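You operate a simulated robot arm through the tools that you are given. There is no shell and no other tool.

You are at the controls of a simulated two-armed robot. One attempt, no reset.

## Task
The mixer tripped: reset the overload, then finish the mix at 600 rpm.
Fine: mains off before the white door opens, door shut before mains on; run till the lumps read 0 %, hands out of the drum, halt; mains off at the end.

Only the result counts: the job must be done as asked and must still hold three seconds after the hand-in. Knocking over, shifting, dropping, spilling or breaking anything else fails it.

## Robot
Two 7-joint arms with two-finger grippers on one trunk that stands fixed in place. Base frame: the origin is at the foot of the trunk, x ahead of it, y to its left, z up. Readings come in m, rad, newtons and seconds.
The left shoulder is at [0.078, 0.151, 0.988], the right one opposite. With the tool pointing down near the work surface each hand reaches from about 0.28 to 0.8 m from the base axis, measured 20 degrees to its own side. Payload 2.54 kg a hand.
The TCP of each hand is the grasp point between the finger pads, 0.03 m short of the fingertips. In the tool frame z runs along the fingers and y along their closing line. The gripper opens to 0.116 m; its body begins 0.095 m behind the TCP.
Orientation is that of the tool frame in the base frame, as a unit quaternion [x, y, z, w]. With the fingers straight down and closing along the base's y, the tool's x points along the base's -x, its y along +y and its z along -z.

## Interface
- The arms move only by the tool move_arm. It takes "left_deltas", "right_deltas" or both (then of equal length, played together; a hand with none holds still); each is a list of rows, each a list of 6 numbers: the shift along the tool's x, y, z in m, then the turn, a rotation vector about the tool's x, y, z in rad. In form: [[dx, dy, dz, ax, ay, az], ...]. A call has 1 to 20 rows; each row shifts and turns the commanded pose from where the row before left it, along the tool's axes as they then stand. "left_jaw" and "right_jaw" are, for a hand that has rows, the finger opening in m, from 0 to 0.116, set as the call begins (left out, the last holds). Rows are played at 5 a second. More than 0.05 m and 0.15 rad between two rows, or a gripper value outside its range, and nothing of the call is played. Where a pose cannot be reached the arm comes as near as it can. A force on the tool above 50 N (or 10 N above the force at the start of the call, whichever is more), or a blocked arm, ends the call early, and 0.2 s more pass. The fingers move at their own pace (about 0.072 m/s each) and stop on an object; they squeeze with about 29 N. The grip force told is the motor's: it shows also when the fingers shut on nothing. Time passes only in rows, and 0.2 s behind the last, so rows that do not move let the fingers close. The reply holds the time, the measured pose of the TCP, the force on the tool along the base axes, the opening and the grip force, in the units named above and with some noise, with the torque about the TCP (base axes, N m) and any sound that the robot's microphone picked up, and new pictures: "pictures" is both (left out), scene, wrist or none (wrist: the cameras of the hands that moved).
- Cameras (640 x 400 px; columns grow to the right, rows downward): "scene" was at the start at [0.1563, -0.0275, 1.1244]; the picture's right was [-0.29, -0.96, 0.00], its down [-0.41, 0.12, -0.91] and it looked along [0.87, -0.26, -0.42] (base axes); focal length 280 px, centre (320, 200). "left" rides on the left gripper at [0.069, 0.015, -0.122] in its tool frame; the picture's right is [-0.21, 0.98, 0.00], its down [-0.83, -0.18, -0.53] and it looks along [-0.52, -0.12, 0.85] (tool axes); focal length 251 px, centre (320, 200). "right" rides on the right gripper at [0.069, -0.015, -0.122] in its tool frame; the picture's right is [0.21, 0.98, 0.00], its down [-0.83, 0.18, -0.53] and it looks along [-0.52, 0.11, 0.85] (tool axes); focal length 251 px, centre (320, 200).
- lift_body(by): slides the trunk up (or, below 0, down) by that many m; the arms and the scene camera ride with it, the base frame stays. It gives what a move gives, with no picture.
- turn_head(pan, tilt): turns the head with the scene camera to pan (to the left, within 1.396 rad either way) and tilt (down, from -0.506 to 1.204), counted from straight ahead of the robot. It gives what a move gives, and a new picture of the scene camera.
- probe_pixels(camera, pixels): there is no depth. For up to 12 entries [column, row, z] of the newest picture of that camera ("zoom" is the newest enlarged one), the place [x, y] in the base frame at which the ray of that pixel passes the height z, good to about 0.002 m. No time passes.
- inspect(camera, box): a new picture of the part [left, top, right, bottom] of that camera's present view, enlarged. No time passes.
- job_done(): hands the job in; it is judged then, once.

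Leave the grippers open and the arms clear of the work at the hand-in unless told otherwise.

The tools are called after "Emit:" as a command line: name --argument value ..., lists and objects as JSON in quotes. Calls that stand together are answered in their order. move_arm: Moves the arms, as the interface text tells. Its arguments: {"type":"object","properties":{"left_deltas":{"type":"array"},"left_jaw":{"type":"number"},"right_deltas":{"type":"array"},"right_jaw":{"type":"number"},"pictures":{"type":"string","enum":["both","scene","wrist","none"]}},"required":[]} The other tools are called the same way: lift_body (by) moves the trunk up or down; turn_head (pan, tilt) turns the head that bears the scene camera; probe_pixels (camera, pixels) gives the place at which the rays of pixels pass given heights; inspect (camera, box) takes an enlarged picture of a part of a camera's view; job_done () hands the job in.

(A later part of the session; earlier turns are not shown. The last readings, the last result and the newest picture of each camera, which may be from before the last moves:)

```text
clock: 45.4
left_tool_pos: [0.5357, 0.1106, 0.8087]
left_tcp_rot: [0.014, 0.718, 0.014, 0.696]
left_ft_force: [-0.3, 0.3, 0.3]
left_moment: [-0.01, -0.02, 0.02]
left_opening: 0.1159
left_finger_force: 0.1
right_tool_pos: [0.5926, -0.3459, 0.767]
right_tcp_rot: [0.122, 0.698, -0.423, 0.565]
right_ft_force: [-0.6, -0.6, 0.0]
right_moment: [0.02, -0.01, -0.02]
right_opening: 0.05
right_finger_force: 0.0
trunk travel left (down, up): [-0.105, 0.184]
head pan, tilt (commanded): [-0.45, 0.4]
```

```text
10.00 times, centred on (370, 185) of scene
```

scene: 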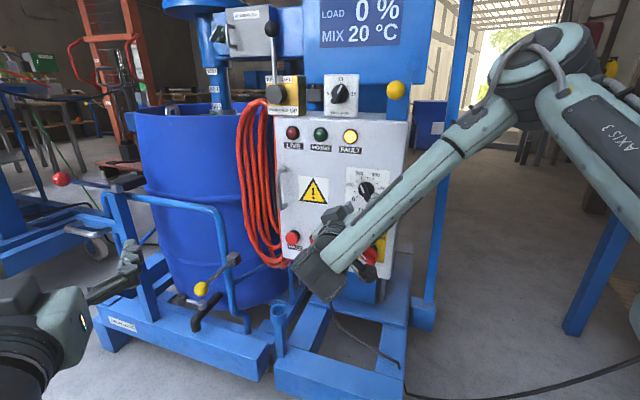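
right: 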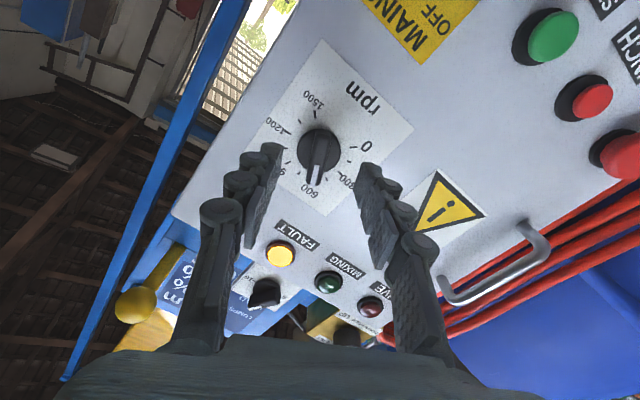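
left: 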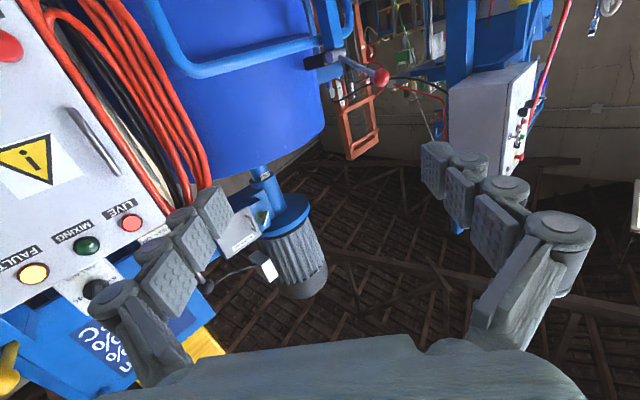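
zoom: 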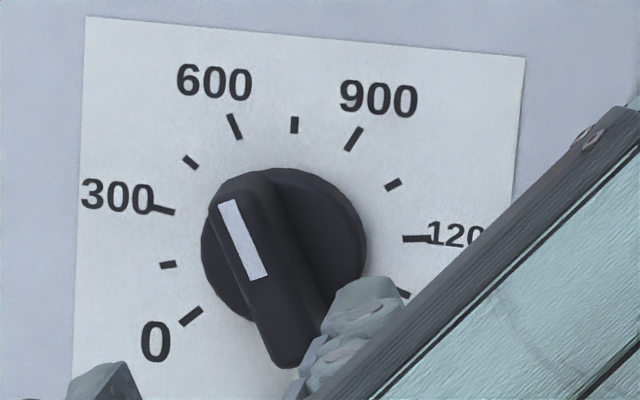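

Two opposite viewpoints (one about 2° high, one about 2° low) average to 600; I'll confirm later on the rpm display. Next is the door. The handle sits on the left edge, near (0.82,-0.25), and the hinge is on the right, so the door swings through where the right arm is now. I'll withdraw the right arm: un-roll, pitch back to pointing down while backing off, then move out to the far right.

Emit:
move_arm --right_deltas '[[0, 0, -0.005, 0, 0, 0.118], [0, 0, -0.005, 0, 0, 0.118], [0, 0, -0.005, 0, 0, 0.118], [0, 0, -0.005, 0, 0, 0.118], [0, 0, -0.008, 0, 0.143, 0], [0.001, 0, -0.01, 0, 0.143, 0], [0.003, 0, -0.01, 0, 0.143, 0], [0.005, 0, -0.01, 0, 0.143, 0], [0.008, 0, -0.012, 0, 0.143, 0], [0.012, 0, -0.012, 0, 0.143, 0], [0.015, 0, -0.012, 0, 0.143, 0], [0.017, 0, -0.01, 0, 0.143, 0], [0.019, 0, -0.008, 0, 0.143, 0], [0.02, 0, -0.005, 0, 0.143, 0], [0.02, 0, -0.003, 0, 0.141, 0]]' --right_jaw 0.05 --pictures "both"

```text
clock: 48.6
left_tool_pos: [0.5352, 0.11, 0.8085]
left_tcp_rot: [0.013, 0.718, 0.015, 0.696]
left_ft_force: [0.1, 0.3, 0.0]
left_moment: [0.0, -0.02, -0.02]
left_opening: 0.116
left_finger_force: 0.0
right_tool_pos: [0.4624, -0.2049, 0.7647]
right_tcp_rot: [0.398, 0.918, 0.002, -0.001]
right_ft_force: [0.1, 0.3, 0.2]
right_moment: [-0.02, 0.04, -0.01]
right_opening: 0.0502
right_finger_force: 0.1
trunk travel left (down, up): [-0.105, 0.184]
head pan, tilt (commanded): [-0.45, 0.4]
```

scene: 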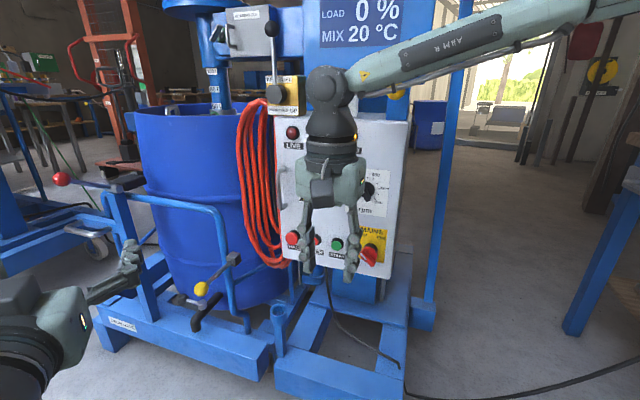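
right: 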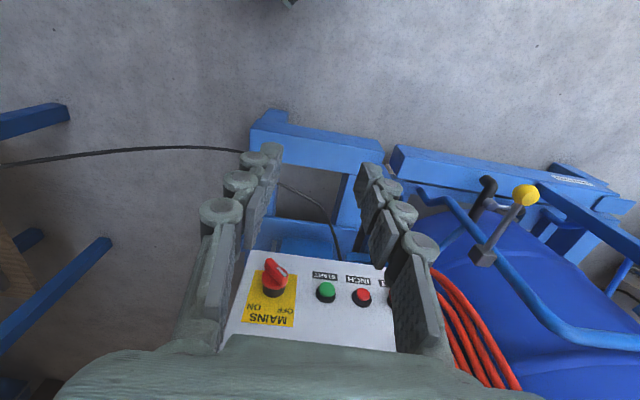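

Before sending the right arm out to the right side I'll look there.

Emit:
turn_head --pan -1.1 --tilt 0.5

```text
clock: 49.6
left_tool_pos: [0.5366, 0.1104, 0.8068]
left_tcp_rot: [0.014, 0.718, 0.014, 0.696]
left_ft_force: [0.7, 0.0, 0.4]
left_moment: [0.03, -0.01, 0.01]
left_opening: 0.116
left_finger_force: 0.0
right_tool_pos: [0.4614, -0.2054, 0.7637]
right_tcp_rot: [0.396, 0.918, 0.001, 0.0]
right_ft_force: [-0.4, -0.1, -0.8]
right_moment: [-0.04, 0.02, 0.03]
right_opening: 0.0499
right_finger_force: 0.1
trunk travel left (down, up): [-0.105, 0.184]
head pan, tilt (commanded): [-1.1, 0.499]
```

scene: 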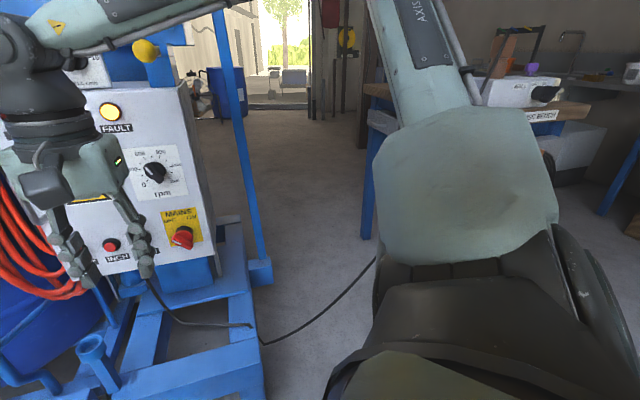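

Open floor on the right, with a bench beyond. I'll probe how near the bench leg and top are.

Emit:
probe_pixels --camera "scene" --pixels '[[367, 238, 0.0], [370, 90, 0.9], [590, 105, 0.9], [255, 270, 0.35], [160, 180, 0.77]]'

```text
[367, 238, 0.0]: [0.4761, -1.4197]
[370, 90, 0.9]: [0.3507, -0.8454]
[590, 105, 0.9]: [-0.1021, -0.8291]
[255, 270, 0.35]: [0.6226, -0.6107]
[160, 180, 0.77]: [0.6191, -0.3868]
```

The bench is 1.4 m off to the right, so the space is free. I'll send the right hand to about (0.28,-0.50,0.90), pointing down, well outside the door's swing.

Emit:
move_arm --right_deltas '[[-0.0114, -0.0416, -0.017, 0, 0, 0], [-0.0114, -0.0416, -0.017, 0, 0, 0], [-0.0114, -0.0416, -0.017, 0, 0, 0], [-0.0114, -0.0416, -0.017, 0, 0, 0], [-0.0114, -0.0416, -0.017, 0, 0, 0], [-0.0114, -0.0416, -0.017, 0, 0, 0], [-0.0114, -0.0416, -0.017, 0, 0, 0], [-0.0114, -0.0416, -0.017, 0, 0, 0]]' --pictures "none"

Emit:
turn_head --pan -0.4 --tilt 0.4

Emit:
inspect --camera "scene" --box '[220, 80, 440, 270]'

```text
clock: 51.4
left_tool_pos: [0.5366, 0.1104, 0.8079]
left_tcp_rot: [0.014, 0.718, 0.015, 0.696]
left_ft_force: [-0.4, -0.1, 0.0]
left_moment: [-0.02, -0.02, 0.01]
left_opening: 0.116
left_finger_force: 0.1
right_tool_pos: [0.2804, -0.4996, 0.8978]
right_tcp_rot: [0.397, 0.918, 0.002, -0.001]
right_ft_force: [0.0, -0.1, 0.1]
right_moment: [0.0, 0.02, 0.02]
right_opening: 0.0502
right_finger_force: 0.1
trunk travel left (down, up): [-0.105, 0.184]
head pan, tilt (commanded): [-1.1, 0.499]
```

```text
clock: 52.5
left_tool_pos: [0.535, 0.1096, 0.8075]
left_tcp_rot: [0.014, 0.718, 0.014, 0.696]
left_ft_force: [-0.2, 1.1, -1.4]
left_moment: [0.01, 0.0, -0.01]
left_opening: 0.1159
left_finger_force: 0.1
right_tool_pos: [0.2813, -0.5002, 0.8985]
right_tcp_rot: [0.398, 0.918, 0.002, -0.001]
right_ft_force: [-0.2, -0.6, -0.4]
right_moment: [0.02, 0.0, -0.01]
right_opening: 0.0502
right_finger_force: 0.0
trunk travel left (down, up): [-0.105, 0.184]
head pan, tilt (commanded): [-0.4, 0.4]
```

scene: 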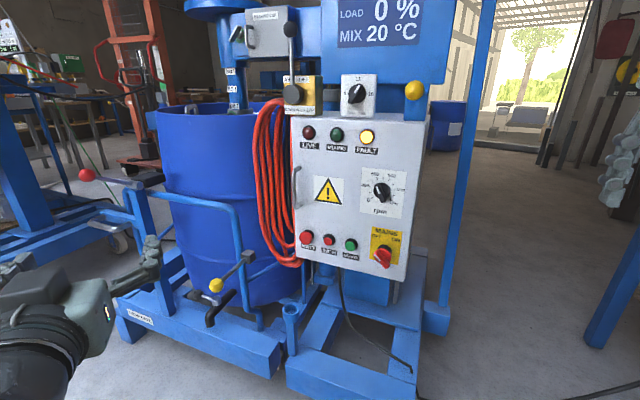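

```text
2.11 times, centred on (330, 175) of scene
```

zoom: 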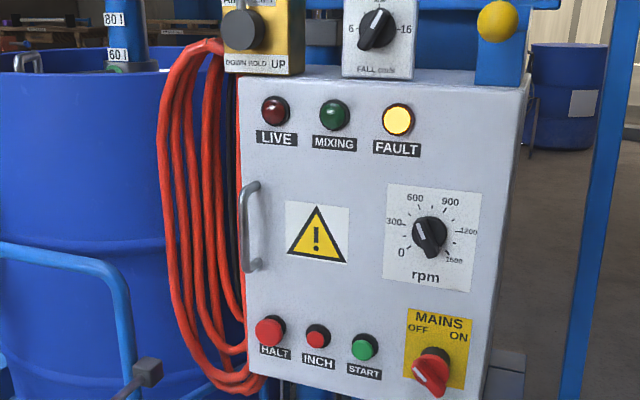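

I'll probe the handle and the door's left edge in this enlarged view.

Emit:
probe_pixels --camera "zoom" --pixels '[[242, 228, 0.77], [242, 228, 0.72], [256, 184, 0.81], [256, 184, 0.76], [258, 266, 0.71], [258, 266, 0.66], [240, 82, 0.93], [240, 82, 0.9], [527, 88, 0.93], [527, 88, 0.9], [249, 366, 0.56], [485, 398, 0.55]]'

```text
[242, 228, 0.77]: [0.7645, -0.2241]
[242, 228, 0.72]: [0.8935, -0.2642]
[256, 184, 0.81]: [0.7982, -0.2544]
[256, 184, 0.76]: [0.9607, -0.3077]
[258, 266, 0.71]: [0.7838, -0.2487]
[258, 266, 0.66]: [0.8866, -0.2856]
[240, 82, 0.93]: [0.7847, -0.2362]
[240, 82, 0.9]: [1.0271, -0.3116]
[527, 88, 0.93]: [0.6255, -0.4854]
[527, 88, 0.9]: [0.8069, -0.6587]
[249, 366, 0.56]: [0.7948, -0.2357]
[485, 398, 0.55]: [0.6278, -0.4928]
```

The handle triangulates to lat 0.417, z 0.695–0.805, with its bar near (0.789,-0.232,0.75). The door spans about 0.31 m with its hinge near (0.601,-0.462). The gate corner at (0.755,-0.05,0.78) is close to the left hand's line, so I'll come in with yaw -30° and stay at x≈0.56 while crossing.

Emit:
move_arm --left_deltas '[[0.0083, -0.0433, 0.0042, 0.087, 0, 0], [0.0083, -0.0427, 0.008, 0.087, 0, 0], [0.0083, -0.0419, 0.0116, 0.087, 0, 0], [0.0083, -0.0407, 0.0153, 0.087, 0, 0], [0.0083, -0.0393, 0.0187, 0.087, 0, 0], [0.0083, -0.0374, 0.0221, 0.087, 0, 0]]' --left_jaw 0.05 --pictures "both"

```text
clock: 53.9
left_tool_pos: [0.561, -0.1125, 0.7646]
left_tcp_rot: [0.155, 0.71, -0.138, 0.673]
left_ft_force: [-0.8, 0.0, 0.1]
left_moment: [0.03, 0.02, 0.04]
left_opening: 0.05
left_finger_force: 0.2
left hand out of reach, approached as far as the arm can: row 5, 6
right_tool_pos: [0.28, -0.5, 0.8987]
right_tcp_rot: [0.397, 0.918, 0.002, -0.001]
right_ft_force: [-0.3, 0.3, -0.3]
right_moment: [-0.01, 0.01, 0.0]
right_opening: 0.0503
right_finger_force: 0.1
trunk travel left (down, up): [-0.105, 0.184]
head pan, tilt (commanded): [-0.4, 0.4]
```

scene: 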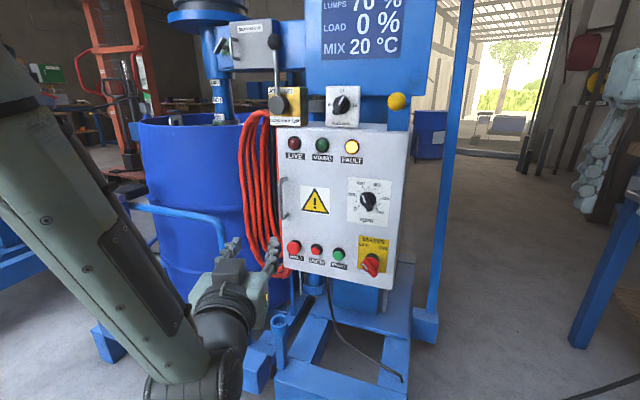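
left: 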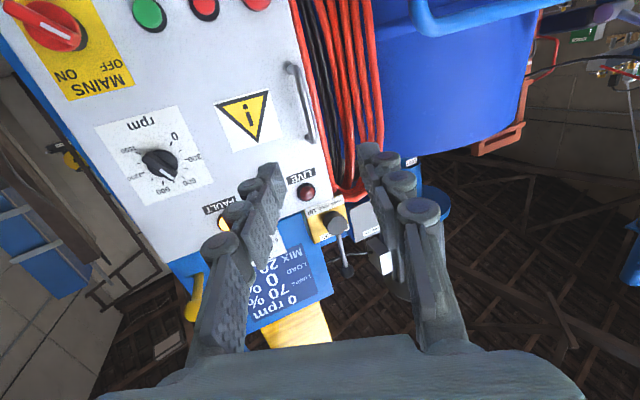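

The head picture slipped slightly again, because the left arm brushes it when crossing. I'll turn the head further right, away from the arm, then extend the left hand toward the handle (pre-grasp about 9 cm from the bar).

Emit:
turn_head --pan -0.75 --tilt 0.35

Emit:
move_arm --left_deltas '[[0.0013, -0.0042, 0.0417, 0, 0, 0], [0.0013, -0.0042, 0.0417, 0, 0, 0], [0.0013, -0.0042, 0.0417, 0, 0, 0], [0.0013, -0.0042, 0.0417, 0, 0, 0], [0, 0, 0, 0, 0, 0]]' --pictures "both"

```text
clock: 54.7
left_tool_pos: [0.5596, -0.1149, 0.7645]
left_tcp_rot: [0.161, 0.707, -0.136, 0.675]
left_ft_force: [0.9, 0.2, -0.1]
left_moment: [-0.03, 0.04, -0.02]
left_opening: 0.0499
left_finger_force: 0.0
right_tool_pos: [0.2814, -0.4999, 0.8987]
right_tcp_rot: [0.398, 0.917, 0.003, -0.001]
right_ft_force: [-0.2, 0.0, -0.7]
right_moment: [0.0, 0.03, 0.01]
right_opening: 0.05
right_finger_force: 0.1
trunk travel left (down, up): [-0.105, 0.184]
head pan, tilt (commanded): [-0.75, 0.351]
```

scene: 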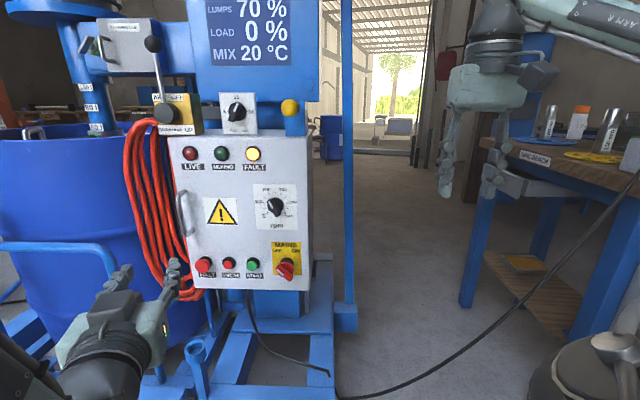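

```text
clock: 55.9
left_tool_pos: [0.6943, -0.2148, 0.757]
left_tcp_rot: [0.158, 0.71, -0.132, 0.673]
left_ft_force: [-0.2, 0.4, -0.5]
left_moment: [0.01, -0.01, 0.05]
left_opening: 0.05
left_finger_force: 0.1
left hand out of reach, approached as far as the arm can: row 1, 2, 3, 4
right_tool_pos: [0.2813, -0.4993, 0.8975]
right_tcp_rot: [0.398, 0.917, 0.003, 0.0]
right_ft_force: [0.0, 0.0, -0.1]
right_moment: [0.04, -0.01, -0.03]
right_opening: 0.0501
right_finger_force: 0.1
trunk travel left (down, up): [-0.105, 0.184]
head pan, tilt (commanded): [-0.75, 0.351]
```

scene: 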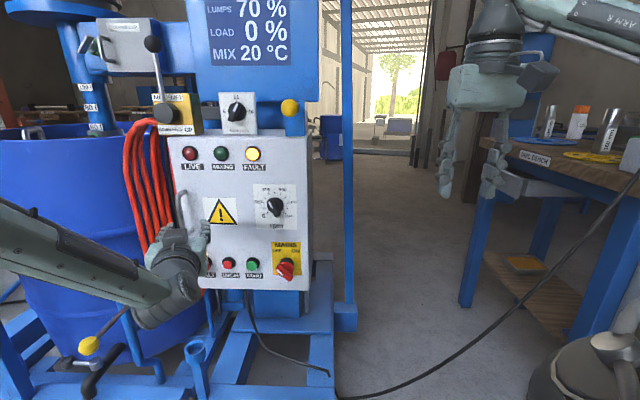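
left: 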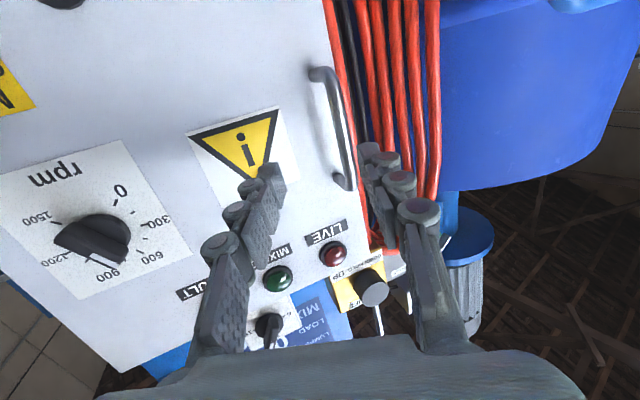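

The handle is in view at (320–345, 72–185) in the left picture, with the hose just beyond it. I'll check how far the hose strands stand relative to the door so a finger doesn't touch them.

Emit:
probe_pixels --camera "left" --pixels '[[432, 100, 0.75], [432, 100, 0.8], [360, 60, 0.72], [360, 60, 0.75], [342, 130, 0.75], [342, 130, 0.78], [318, 72, 0.7], [318, 72, 0.72], [343, 184, 0.8], [343, 184, 0.82], [388, 60, 0.72], [388, 60, 0.75]]'

Emit:
probe_pixels --camera "scene" --pixels '[[128, 200, 0.8], [128, 200, 0.75], [170, 190, 0.8], [170, 190, 0.75], [179, 205, 0.77], [179, 205, 0.72], [186, 192, 0.8], [186, 192, 0.77], [188, 234, 0.7], [188, 234, 0.67]]'

Emit:
inspect --camera "scene" --box '[110, 110, 230, 220]'

Emit:
inspect --camera "left" --box '[290, 20, 470, 260]'

```text
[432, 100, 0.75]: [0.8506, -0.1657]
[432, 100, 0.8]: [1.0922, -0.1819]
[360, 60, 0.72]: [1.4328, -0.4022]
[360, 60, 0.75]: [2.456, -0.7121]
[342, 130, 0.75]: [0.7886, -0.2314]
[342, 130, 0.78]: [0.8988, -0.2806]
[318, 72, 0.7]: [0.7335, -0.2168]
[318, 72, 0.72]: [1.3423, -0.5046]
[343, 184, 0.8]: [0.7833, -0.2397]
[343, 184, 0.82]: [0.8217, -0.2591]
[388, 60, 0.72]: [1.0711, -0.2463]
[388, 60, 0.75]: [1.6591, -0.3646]
```

```text
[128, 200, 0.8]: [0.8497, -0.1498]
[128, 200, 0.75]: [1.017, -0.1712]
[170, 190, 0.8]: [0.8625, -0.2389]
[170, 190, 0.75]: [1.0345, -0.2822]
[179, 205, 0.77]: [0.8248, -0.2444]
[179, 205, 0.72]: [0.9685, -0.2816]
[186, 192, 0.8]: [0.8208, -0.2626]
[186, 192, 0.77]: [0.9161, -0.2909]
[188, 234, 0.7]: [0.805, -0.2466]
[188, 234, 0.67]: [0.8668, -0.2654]
```

```text
3.64 times, centred on (170, 165) of scene
```

zoom: 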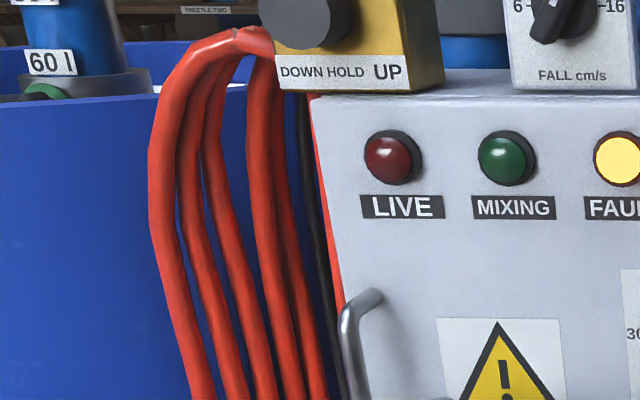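

```text
1.67 times, centred on (380, 140) of left
```

zoom: 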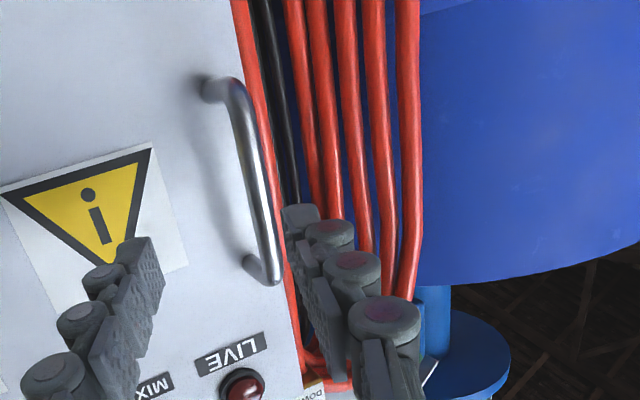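

The handle bar confirms at (0.7886,-0.2314,0.75). The hose hangs beside and behind the door plane, so tips kept 2 cm in front of the door will clear it. I'll move to 5 cm short of the grasp with the jaw at 0.045.

Emit:
move_arm --left_deltas '[[0.0018, 0.0111, 0.0164, 0, 0, 0], [0.0018, 0.0111, 0.0164, 0, 0, 0], [0, 0, 0, 0, 0, 0]]' --left_jaw 0.045 --pictures "both"

Emit:
inspect --camera "left" --box '[250, 20, 430, 260]'

```text
clock: 56.7
left_tool_pos: [0.7213, -0.2243, 0.7645]
left_tcp_rot: [0.157, 0.711, -0.132, 0.673]
left_ft_force: [0.7, -0.9, -0.1]
left_moment: [0.0, 0.03, 0.0]
left_opening: 0.045
left_finger_force: 0.0
left hand out of reach, approached as far as the arm can: row 1, 2
right_tool_pos: [0.2805, -0.499, 0.8986]
right_tcp_rot: [0.398, 0.917, 0.003, -0.001]
right_ft_force: [0.0, -0.7, 0.8]
right_moment: [-0.01, -0.02, 0.01]
right_opening: 0.05
right_finger_force: 0.1
trunk travel left (down, up): [-0.105, 0.184]
head pan, tilt (commanded): [-0.75, 0.351]
```

scene: 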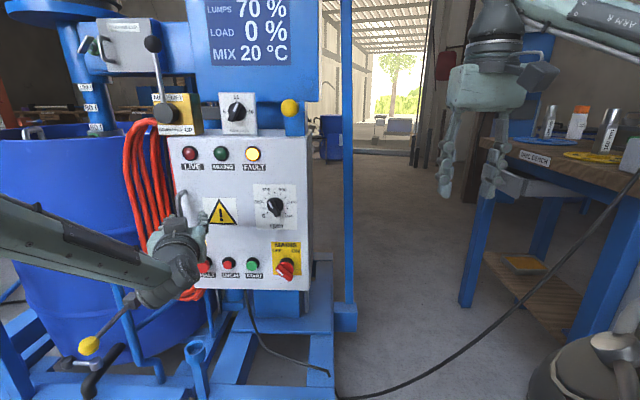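
left: 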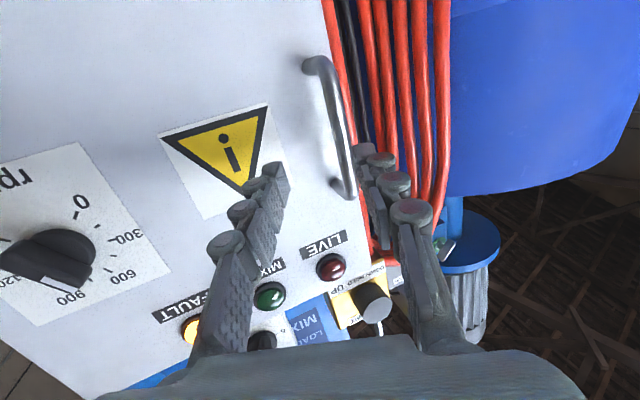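

```text
1.67 times, centred on (340, 140) of left
```

zoom: 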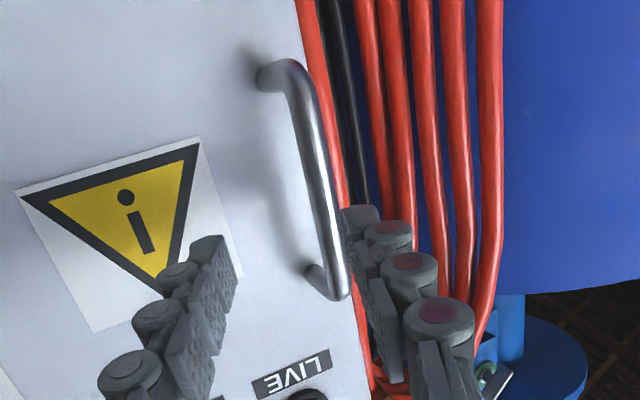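

The left arm keeps sliding along a reach boundary. I'll test whether turning its yaw toward the door normal (to the right) frees it.

Emit:
move_arm --left_deltas '[[0, 0, 0, 0.07, 0, 0], [0, 0, 0, 0.07, 0, 0], [0, 0, 0, 0, 0, 0]]' --pictures "none"

```text
clock: 57.5
left_tool_pos: [0.7215, -0.2246, 0.7654]
left_tcp_rot: [0.157, 0.71, -0.132, 0.674]
left_ft_force: [-0.5, 0.2, -0.5]
left_moment: [0.01, -0.01, 0.02]
left_opening: 0.0451
left_finger_force: 0.0
left hand out of reach, approached as far as the arm can: row 1, 2
right_tool_pos: [0.2806, -0.5005, 0.8979]
right_tcp_rot: [0.397, 0.918, 0.002, -0.001]
right_ft_force: [-0.4, -0.5, 0.1]
right_moment: [-0.02, -0.02, -0.01]
right_opening: 0.0502
right_finger_force: 0.2
trunk travel left (down, up): [-0.105, 0.184]
head pan, tilt (commanded): [-0.75, 0.351]
```

The yaw limit blocks the left arm from squaring up to the handle, but the mirrored right arm can do it. I'll retreat the left hand the way it came, to about (0.54,0.1), and use the right arm for the handle.

Emit:
move_arm --left_deltas '[[0, 0, -0.04, 0, 0, 0], [0, 0, -0.04, 0, 0, 0], [0, 0, -0.04, 0, 0, 0], [0, 0, -0.04, 0, 0, 0], [-0.008, 0.0373, -0.0218, -0.087, 0, 0], [-0.008, 0.039, -0.019, -0.087, 0, 0], [-0.008, 0.0405, -0.0155, -0.087, 0, 0], [-0.008, 0.0418, -0.012, -0.087, 0, 0], [-0.008, 0.0425, -0.0085, -0.06, 0, 0], [-0.008, 0.043, -0.005, 0, 0, 0]]' --pictures "scene"

```text
clock: 59.7
left_tool_pos: [0.5457, 0.0944, 0.8357]
left_tcp_rot: [0.018, 0.723, 0.014, 0.691]
left_ft_force: [-0.6, -1.1, 0.5]
left_moment: [0.01, 0.01, 0.04]
left_opening: 0.0451
left_finger_force: 0.1
right_tool_pos: [0.2808, -0.4997, 0.8986]
right_tcp_rot: [0.397, 0.918, 0.002, -0.001]
right_ft_force: [-0.5, -0.8, -0.1]
right_moment: [0.07, 0.0, -0.02]
right_opening: 0.05
right_finger_force: 0.1
trunk travel left (down, up): [-0.105, 0.184]
head pan, tilt (commanded): [-0.75, 0.351]
```

scene: 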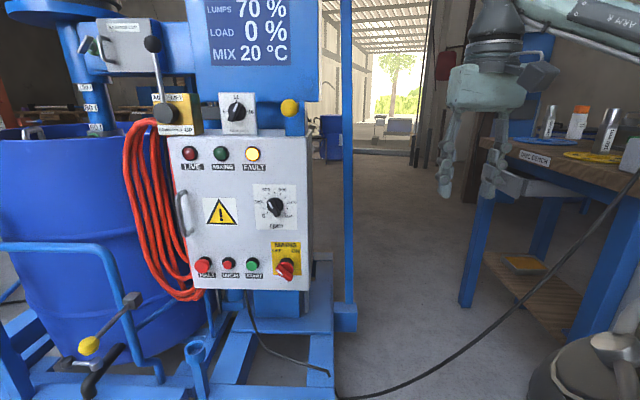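

Left is clear. I'll park it pointing down further left and higher (to about (0.55,0.31,0.95)), and at the same time bring the right hand back in front of the door, turning its yaw to -35°.

Emit:
move_arm --left_deltas '[[-0.01, 0.02, 0, 0, 0.143, 0], [-0.0099, 0.02, -0.0014, 0, 0.143, 0], [-0.0096, 0.02, -0.0028, 0, 0.143, 0], [-0.0091, 0.02, -0.0042, 0, 0.143, 0], [-0.0084, 0.02, -0.0054, 0, 0.143, 0], [-0.0075, 0.02, -0.0066, 0, 0.143, 0], [-0.0066, 0.02, -0.0075, 0, 0.143, 0], [-0.0054, 0.02, -0.0084, 0, 0.143, 0], [-0.0042, 0.02, -0.0091, 0, 0.143, 0], [-0.0028, 0.02, -0.0096, 0, 0.143, 0], [-0.0014, 0.02, -0.0099, 0, 0.141, 0]]' --right_deltas '[[0.0114, 0.0416, 0.017, 0, 0, 0], [0.0114, 0.0416, 0.017, 0, 0, 0], [0.0114, 0.0416, 0.017, 0, 0, 0], [0.0114, 0.0416, 0.017, 0, 0, 0], [0.0114, 0.0416, 0.017, 0, 0, 0], [0.0114, 0.0416, 0.017, 0, 0, 0], [0.0114, 0.0416, 0.017, 0, 0, 0], [0.0114, 0.0416, 0.017, 0, 0, 0], [0, 0, 0, 0, 0, -0.07], [0, 0, 0, 0, 0, -0.07], [0, 0, 0, 0, 0, -0.07]]' --right_jaw 0.045 --pictures "scene"

```text
clock: 62.1
left_tool_pos: [0.5521, 0.3107, 0.9551]
left_tcp_rot: [0.003, 0.999, 0.023, -0.024]
left_ft_force: [0.0, -0.9, -0.8]
left_moment: [-0.07, 0.03, -0.03]
left_opening: 0.0451
left_finger_force: 0.1
right_tool_pos: [0.461, -0.2053, 0.7642]
right_tcp_rot: [0.298, 0.955, 0.002, -0.002]
right_ft_force: [-0.2, 0.2, 0.9]
right_moment: [-0.01, 0.01, 0.0]
right_opening: 0.0449
right_finger_force: 0.1
trunk travel left (down, up): [-0.105, 0.184]
head pan, tilt (commanded): [-0.75, 0.351]
```

scene: 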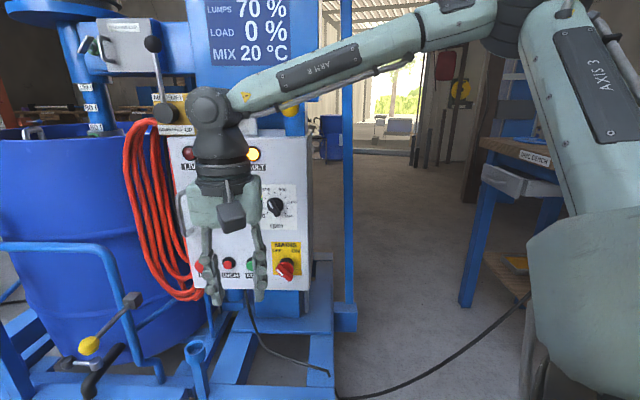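

Right hand is at (0.461,-0.205,0.764). I'll pitch it up to point at the handle while moving to about (0.62,-0.14).

Emit:
move_arm --right_deltas '[[-0.0085, 0.0131, 0, 0, -0.143, 0], [-0.0084, 0.0131, 0.0012, 0, -0.143, 0], [-0.0082, 0.0131, 0.0024, 0, -0.143, 0], [-0.0077, 0.0131, 0.0035, 0, -0.143, 0], [-0.0071, 0.0131, 0.0046, 0, -0.143, 0], [-0.0064, 0.0131, 0.0056, 0, -0.143, 0], [-0.0056, 0.0131, 0.0064, 0, -0.143, 0], [-0.0046, 0.0131, 0.0072, 0, -0.143, 0], [-0.0035, 0.0131, 0.0077, 0, -0.143, 0], [-0.0024, 0.0131, 0.0082, 0, -0.143, 0], [-0.0012, 0.0131, 0.0084, 0, -0.141, 0]]' --pictures "both"

```text
clock: 64.5
left_tool_pos: [0.5523, 0.3098, 0.9558]
left_tcp_rot: [0.003, 1.0, 0.022, -0.022]
left_ft_force: [-0.5, 1.0, 0.2]
left_moment: [0.03, -0.02, -0.04]
left_opening: 0.0449
left_finger_force: 0.0
right_tool_pos: [0.5975, -0.2357, 0.8083]
right_tcp_rot: [0.212, 0.676, -0.209, 0.674]
right_ft_force: [-0.5, 0.5, 0.4]
right_moment: [0.0, -0.01, -0.03]
right_opening: 0.045
right_finger_force: 0.1
right hand out of reach, approached as far as the arm can: row 7, 8, 9, 10, 11
trunk travel left (down, up): [-0.105, 0.184]
head pan, tilt (commanded): [-0.75, 0.351]
```

scene: 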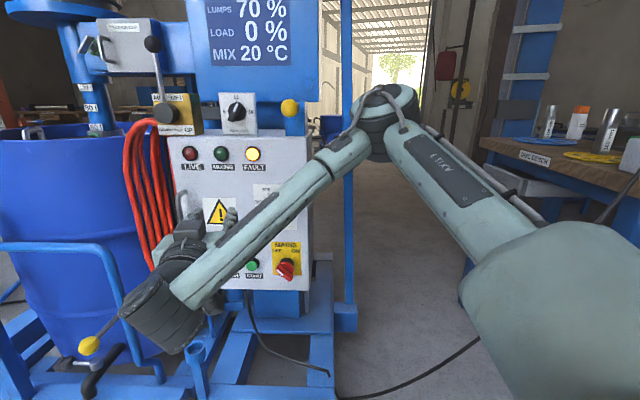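
right: 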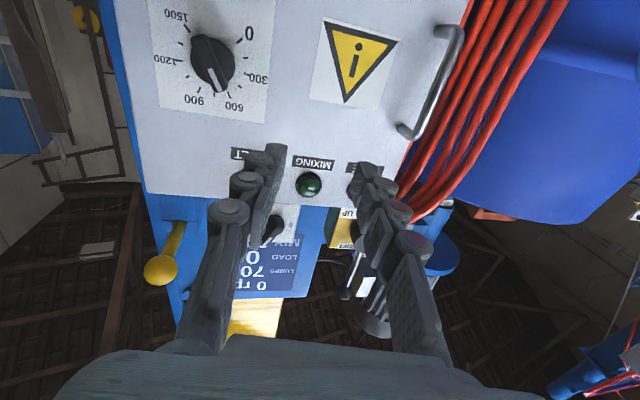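

The hand stops short: the forearm is folded. Going forward unfolds it, so I'll advance 8 cm, then slide left and down to the pre-grasp in front of the handle.

Emit:
move_arm --right_deltas '[[0, 0, 0.04, 0, 0, 0], [0, 0, 0.04, 0, 0, 0], [0.012, 0.028, 0, 0, 0, 0], [0.012, 0.028, 0, 0, 0, 0], [0.012, 0.028, 0, 0, 0, 0], [0.012, 0.028, 0, 0, 0, 0]]' --pictures "both"

```text
clock: 65.9
left_tool_pos: [0.552, 0.3117, 0.9548]
left_tcp_rot: [0.003, 0.999, 0.023, -0.021]
left_ft_force: [0.1, 0.6, -0.6]
left_moment: [0.02, 0.01, -0.01]
left_opening: 0.0452
left_finger_force: 0.2
right_tool_pos: [0.6858, -0.2646, 0.8054]
right_tcp_rot: [0.211, 0.675, -0.21, 0.675]
right_ft_force: [0.0, 0.2, 0.0]
right_moment: [-0.01, -0.01, 0.01]
right_opening: 0.045
right_finger_force: 0.0
right hand out of reach, approached as far as the arm can: row 3, 4, 5, 6
trunk travel left (down, up): [-0.105, 0.184]
head pan, tilt (commanded): [-0.75, 0.351]
```

scene: 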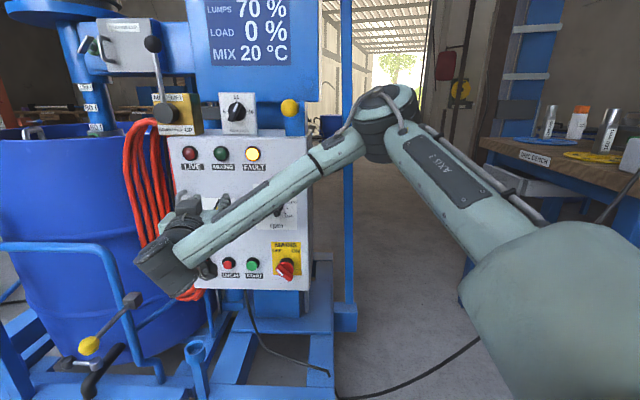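
right: 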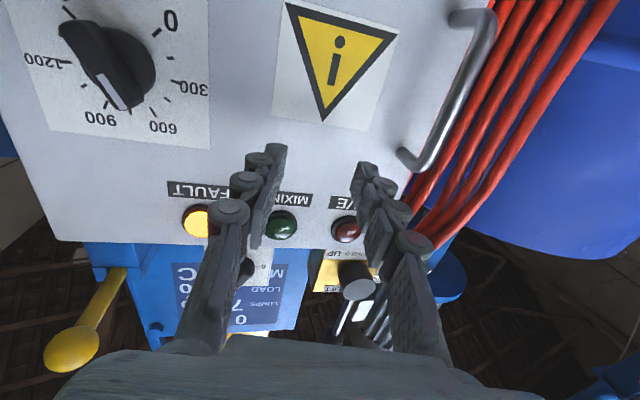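

The limits make sense now: with the tool level, each hand can only point between about 6° and 26° outward of its own shoulder azimuth. At the handle that allows the left hand a yaw of about -20° (not -24° or more, as I tried). So the left hand will pull the door and the right hand must clear out again. I'll reverse the right hand to pointing down and back to its far-right park.

Emit:
move_arm --right_deltas '[[0, -0.01, -0.008, 0, 0.143, 0], [0.001, -0.01, -0.01, 0, 0.143, 0], [0.003, -0.01, -0.012, 0, 0.143, 0], [0.005, -0.01, -0.012, 0, 0.143, 0], [0.008, -0.01, -0.014, 0, 0.143, 0], [0.012, -0.01, -0.014, 0, 0.143, 0], [0.015, -0.01, -0.014, 0, 0.143, 0], [0.017, -0.01, -0.012, 0, 0.143, 0], [0.019, -0.01, -0.008, 0, 0.143, 0], [0.02, -0.01, -0.005, 0, 0.143, 0], [0.02, -0.01, -0.003, 0, 0.141, 0]]' --right_jaw 0.045 --pictures "scene"

```text
clock: 68.3
left_tool_pos: [0.5533, 0.31, 0.9556]
left_tcp_rot: [0.004, 0.999, 0.023, -0.022]
left_ft_force: [0.3, -0.9, -0.2]
left_moment: [-0.01, 0.01, -0.01]
left_opening: 0.0452
left_finger_force: 0.0
right_tool_pos: [0.4738, -0.2517, 0.81]
right_tcp_rot: [0.299, 0.954, 0.003, -0.001]
right_ft_force: [0.1, 0.9, -1.0]
right_moment: [-0.02, 0.03, 0.03]
right_opening: 0.045
right_finger_force: 0.0
trunk travel left (down, up): [-0.105, 0.184]
head pan, tilt (commanded): [-0.75, 0.351]
```

scene: 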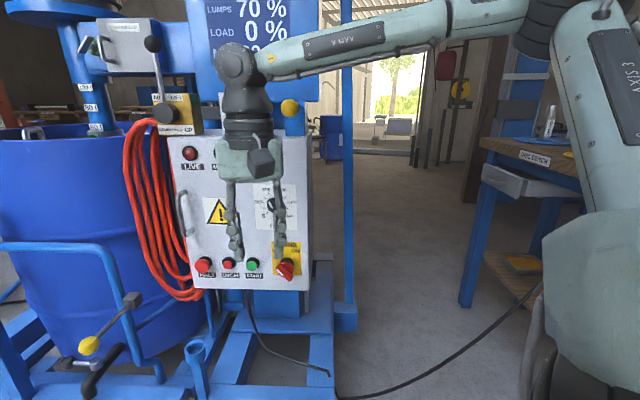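

Now the right hand goes to its park, and the left hand comes across (still pointing down) to about (0.50,-0.02,0.905).

Emit:
move_arm --right_deltas '[[0.0022, -0.0393, -0.015, 0, 0, 0], [0.0022, -0.0393, -0.015, 0, 0, 0], [0.0022, -0.0393, -0.015, 0, 0, 0], [0.0022, -0.0393, -0.015, 0, 0, 0], [0.0022, -0.0393, -0.015, 0, 0, 0], [0.0022, -0.0393, -0.015, 0, 0, 0], [0.0022, -0.0393, -0.015, 0, 0, 0], [0.0022, -0.0393, -0.015, 0, 0, 0]]' --left_deltas '[[0.0062, -0.041, 0.0062, 0, 0, 0], [0.0062, -0.041, 0.0062, 0, 0, 0], [0.0062, -0.041, 0.0062, 0, 0, 0], [0.0062, -0.041, 0.0062, 0, 0, 0], [0.0062, -0.041, 0.0062, 0, 0, 0], [0.0062, -0.041, 0.0062, 0, 0, 0], [0.0062, -0.041, 0.0062, 0, 0, 0], [0.0062, -0.041, 0.0062, 0, 0, 0]]' --pictures "scene"

```text
clock: 70.1
left_tool_pos: [0.4981, -0.0146, 0.8927]
left_tcp_rot: [0.004, 1.0, 0.023, -0.021]
left_ft_force: [0.0, -0.5, -0.8]
left_moment: [-0.01, 0.06, 0.02]
left_opening: 0.0448
left_finger_force: 0.2
right_tool_pos: [0.281, -0.5009, 0.9277]
right_tcp_rot: [0.298, 0.954, 0.002, -0.001]
right_ft_force: [0.4, 0.9, 0.2]
right_moment: [-0.02, 0.02, 0.01]
right_opening: 0.0451
right_finger_force: 0.0
trunk travel left (down, up): [-0.105, 0.184]
head pan, tilt (commanded): [-0.75, 0.351]
```

scene: 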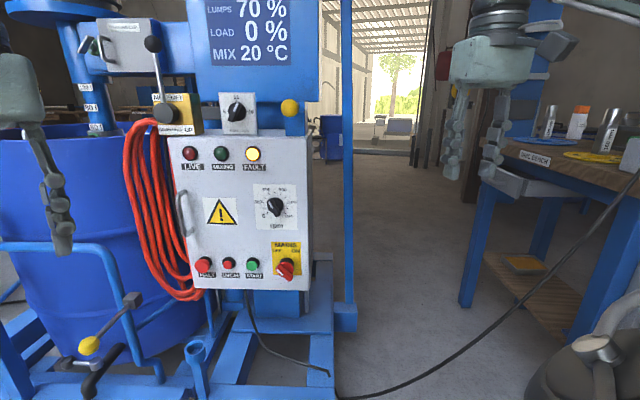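

Both moved cleanly. Now the left hand: roll to yaw -18°, then pitch up while going forward and down to about (0.60,-0.16,0.78).

Emit:
move_arm --left_deltas '[[0, 0, 0, 0, 0, 0.105], [0, 0, 0, 0, 0, 0.105], [0, 0, 0, 0, 0, 0.105], [-0.0126, -0.0093, 0.0114, 0, -0.143, 0], [-0.0109, -0.0093, 0.0131, 0, -0.143, 0], [-0.0089, -0.0093, 0.0145, 0, -0.143, 0], [-0.0068, -0.0093, 0.0156, 0, -0.143, 0], [-0.0044, -0.0093, 0.0164, 0, -0.143, 0], [-0.002, -0.0093, 0.0169, 0, -0.143, 0], [0.0004, -0.0093, 0.0169, 0, -0.143, 0], [0.0028, -0.0093, 0.0167, 0, -0.143, 0], [0.0052, -0.0093, 0.0162, 0, -0.143, 0], [0.0074, -0.0093, 0.0153, 0, -0.143, 0], [0.0095, -0.0093, 0.0141, 0, -0.141, 0]]' --left_jaw 0.05 --pictures "both"

```text
clock: 73.1
left_tool_pos: [0.5934, -0.1489, 0.7575]
left_tcp_rot: [0.126, 0.715, -0.099, 0.681]
left_ft_force: [1.1, 0.7, -0.6]
left_moment: [-0.03, -0.04, -0.03]
left_opening: 0.0497
left_finger_force: 0.0
right_tool_pos: [0.2823, -0.4998, 0.9283]
right_tcp_rot: [0.299, 0.954, 0.002, -0.001]
right_ft_force: [0.5, 0.3, 0.6]
right_moment: [-0.02, 0.03, -0.01]
right_opening: 0.0452
right_finger_force: 0.1
trunk travel left (down, up): [-0.105, 0.184]
head pan, tilt (commanded): [-0.75, 0.351]
```

scene: 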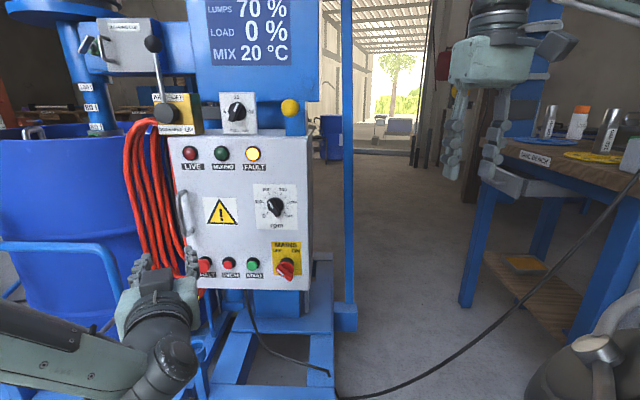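
left: 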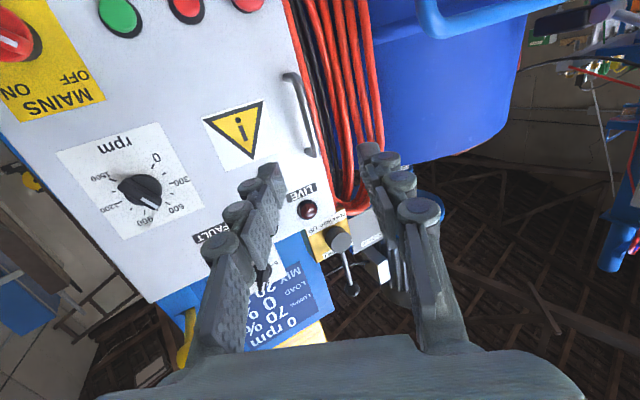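

No limits hit. Before going on I'll zoom to recheck the dial from this side, since the mark seems to lean.

Emit:
inspect --camera "left" --box '[50, 120, 210, 260]'

Emit:
inspect --camera "scene" --box '[240, 175, 310, 235]'

Emit:
inspect --camera "left" --box '[240, 40, 420, 240]'

```text
2.86 times, centred on (130, 190) of left
```

zoom: 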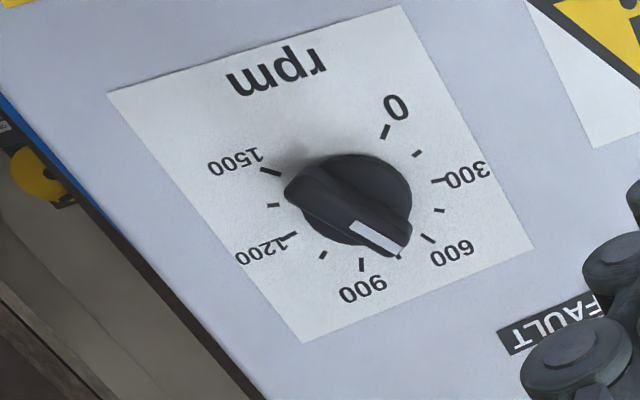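

```text
6.67 times, centred on (275, 205) of scene
```

zoom: 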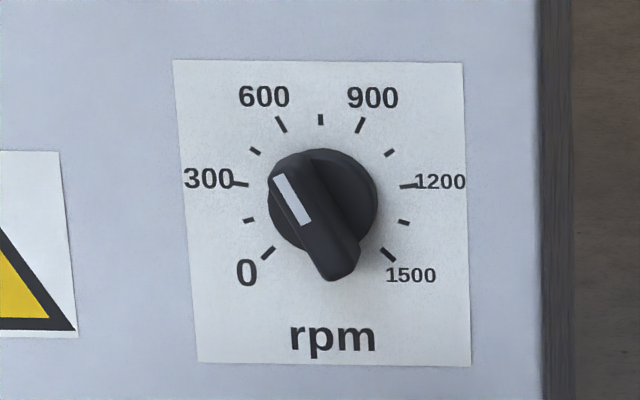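

```text
2.00 times, centred on (330, 140) of left
```

zoom: 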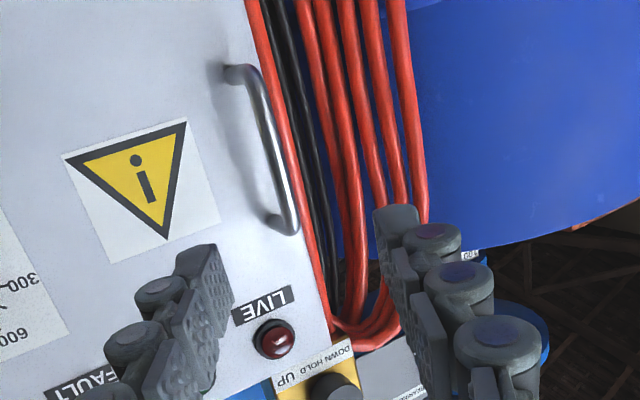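

The dial reads between about 600 and 620 depending on viewpoint. I'll trim it with the real rpm readout once it runs. Now I'll advance the left hand to about 5 cm short of the handle bar.

Emit:
move_arm --left_deltas '[[-0.0004, -0.0043, 0.0404, 0, 0, 0], [-0.0004, -0.0043, 0.0404, 0, 0, 0], [-0.0004, -0.0043, 0.0404, 0, 0, 0], [-0.0004, -0.0043, 0.0404, 0, 0, 0], [0, 0, 0, 0, 0, 0]]' --pictures "both"

Emit:
inspect --camera "left" --box '[220, 60, 420, 260]'

```text
clock: 74.3
left_tool_pos: [0.7406, -0.2173, 0.7486]
left_tcp_rot: [0.127, 0.716, -0.1, 0.679]
left_ft_force: [0.8, 0.1, 0.4]
left_moment: [-0.01, 0.0, 0.02]
left_opening: 0.0499
left_finger_force: 0.0
right_tool_pos: [0.2816, -0.5006, 0.9272]
right_tcp_rot: [0.299, 0.954, 0.003, -0.001]
right_ft_force: [0.5, 0.5, 0.6]
right_moment: [-0.01, -0.03, 0.01]
right_opening: 0.0453
right_finger_force: 0.1
trunk travel left (down, up): [-0.105, 0.184]
head pan, tilt (commanded): [-0.75, 0.351]
```

scene: 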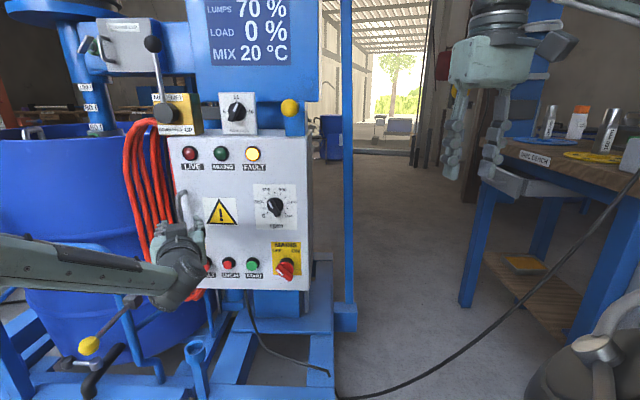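
left: 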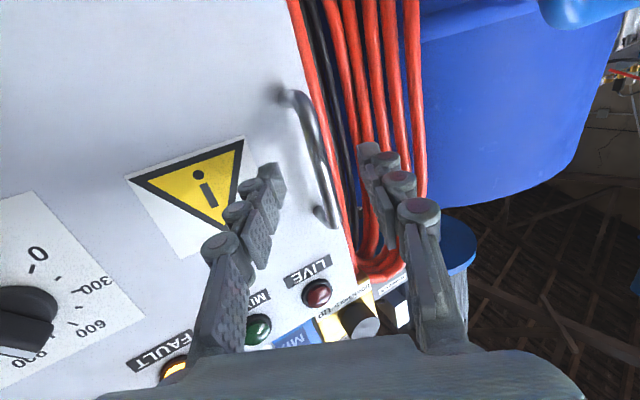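

```text
2.00 times, centred on (320, 160) of left
```

zoom: 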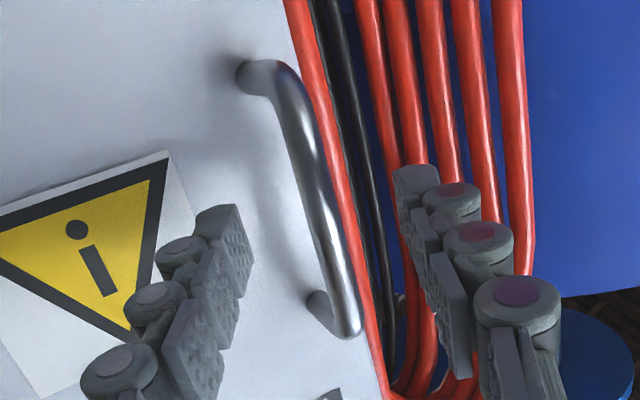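

The bar lies midway between the fingers. I'll advance 33 mm and close.

Emit:
move_arm --left_deltas '[[0, 0, 0.011, 0, 0, 0], [0, 0, 0.011, 0, 0, 0], [0, 0, 0.011, 0, 0, 0], [0, 0, 0, 0, 0, 0]]' --pictures "wrist"

Emit:
inspect --camera "left" --box '[220, 60, 420, 260]'

```text
clock: 75.3
left_tool_pos: [0.7717, -0.2281, 0.7475]
left_tcp_rot: [0.127, 0.716, -0.099, 0.679]
left_ft_force: [-0.5, -0.4, -0.6]
left_moment: [0.02, 0.02, 0.0]
left_opening: 0.05
left_finger_force: 0.0
right_tool_pos: [0.2813, -0.5009, 0.9276]
right_tcp_rot: [0.299, 0.954, 0.003, -0.002]
right_ft_force: [-0.3, 0.6, -0.1]
right_moment: [0.0, 0.01, 0.01]
right_opening: 0.0451
right_finger_force: 0.0
trunk travel left (down, up): [-0.105, 0.184]
head pan, tilt (commanded): [-0.75, 0.351]
```

left: 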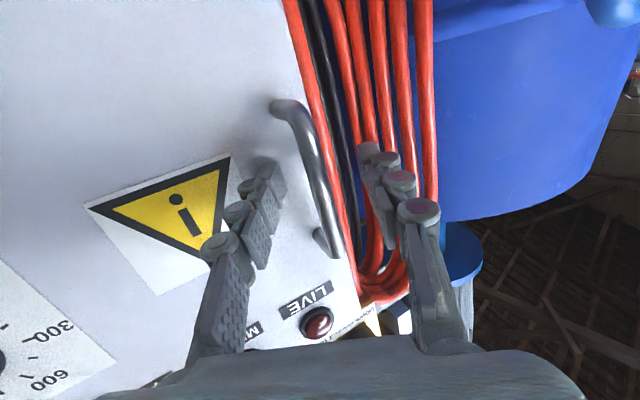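

```text
2.00 times, centred on (320, 160) of left
```

zoom: 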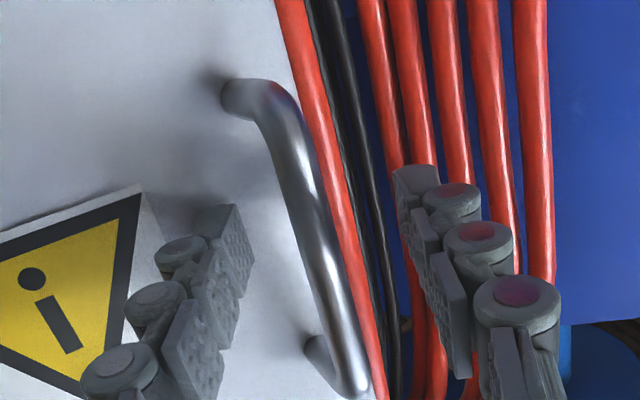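

Bar well inside the jaw, no contact force. Closing.

Emit:
move_arm --left_deltas '[[0, 0, 0, 0, 0, 0], [0, 0, 0, 0, 0, 0], [0, 0, 0, 0, 0, 0], [0, 0, 0, 0, 0, 0]]' --left_jaw 0 --pictures "wrist"

```text
clock: 76.3
left_tool_pos: [0.7709, -0.2296, 0.7462]
left_tcp_rot: [0.126, 0.716, -0.1, 0.68]
left_ft_force: [-1.1, -1.3, -0.2]
left_moment: [-0.83, 0.27, 0.03]
left_opening: 0.0108
left_finger_force: 38.0
right_tool_pos: [0.2811, -0.5019, 0.9283]
right_tcp_rot: [0.299, 0.954, 0.002, -0.001]
right_ft_force: [-0.2, 0.1, -0.4]
right_moment: [0.0, -0.01, -0.01]
right_opening: 0.0452
right_finger_force: 0.1
trunk travel left (down, up): [-0.105, 0.184]
head pan, tilt (commanded): [-0.75, 0.351]
```

left: 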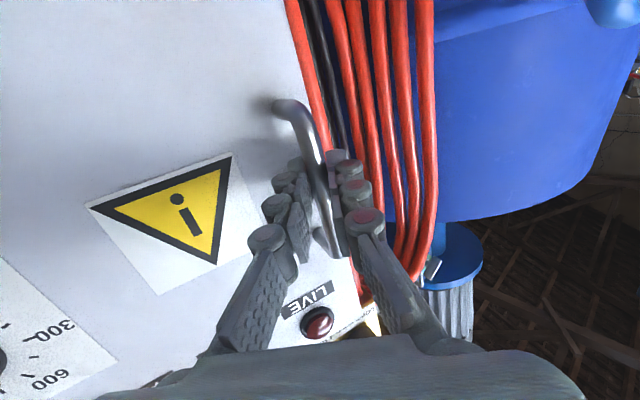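

The handle is gripped (0.0108 m). I'll pull along the hinge arc: the first 10° in small steps, watching for a latch.

Emit:
move_arm --left_deltas '[[0.0008, 0.0043, -0.0122, 0, 0, 0], [0.0008, 0.0038, -0.0124, 0, 0, 0], [0.0008, 0.0032, -0.0125, 0, 0, 0], [0.0008, 0.0027, -0.0127, 0, 0, 0]]' --pictures "both"

```text
clock: 77.3
left_tool_pos: [0.727, -0.2015, 0.7462]
left_tcp_rot: [0.129, 0.716, -0.1, 0.679]
left_ft_force: [-5.0, -13.0, 0.5]
left_moment: [-0.77, 0.27, 0.03]
left_opening: 0.0111
left_finger_force: 38.0
right_tool_pos: [0.2815, -0.5017, 0.9279]
right_tcp_rot: [0.299, 0.954, 0.003, -0.001]
right_ft_force: [-0.2, -0.2, -0.5]
right_moment: [-0.02, 0.0, -0.01]
right_opening: 0.045
right_finger_force: 0.0
trunk travel left (down, up): [-0.105, 0.184]
head pan, tilt (commanded): [-0.75, 0.351]
```

scene: 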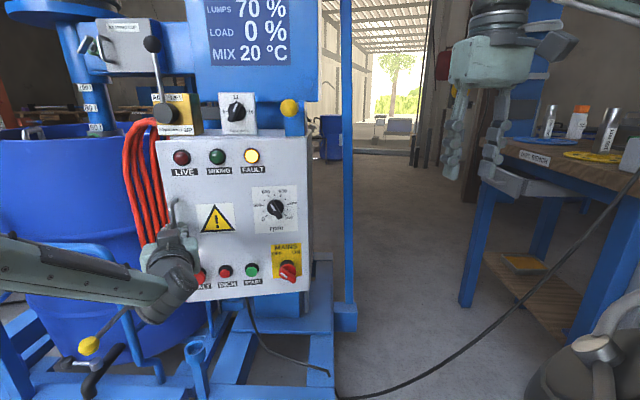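
left: 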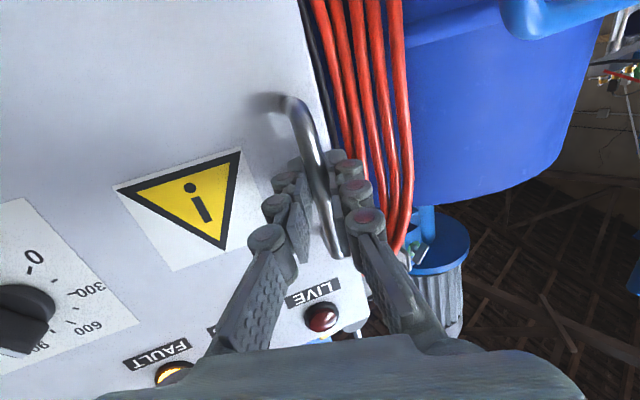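

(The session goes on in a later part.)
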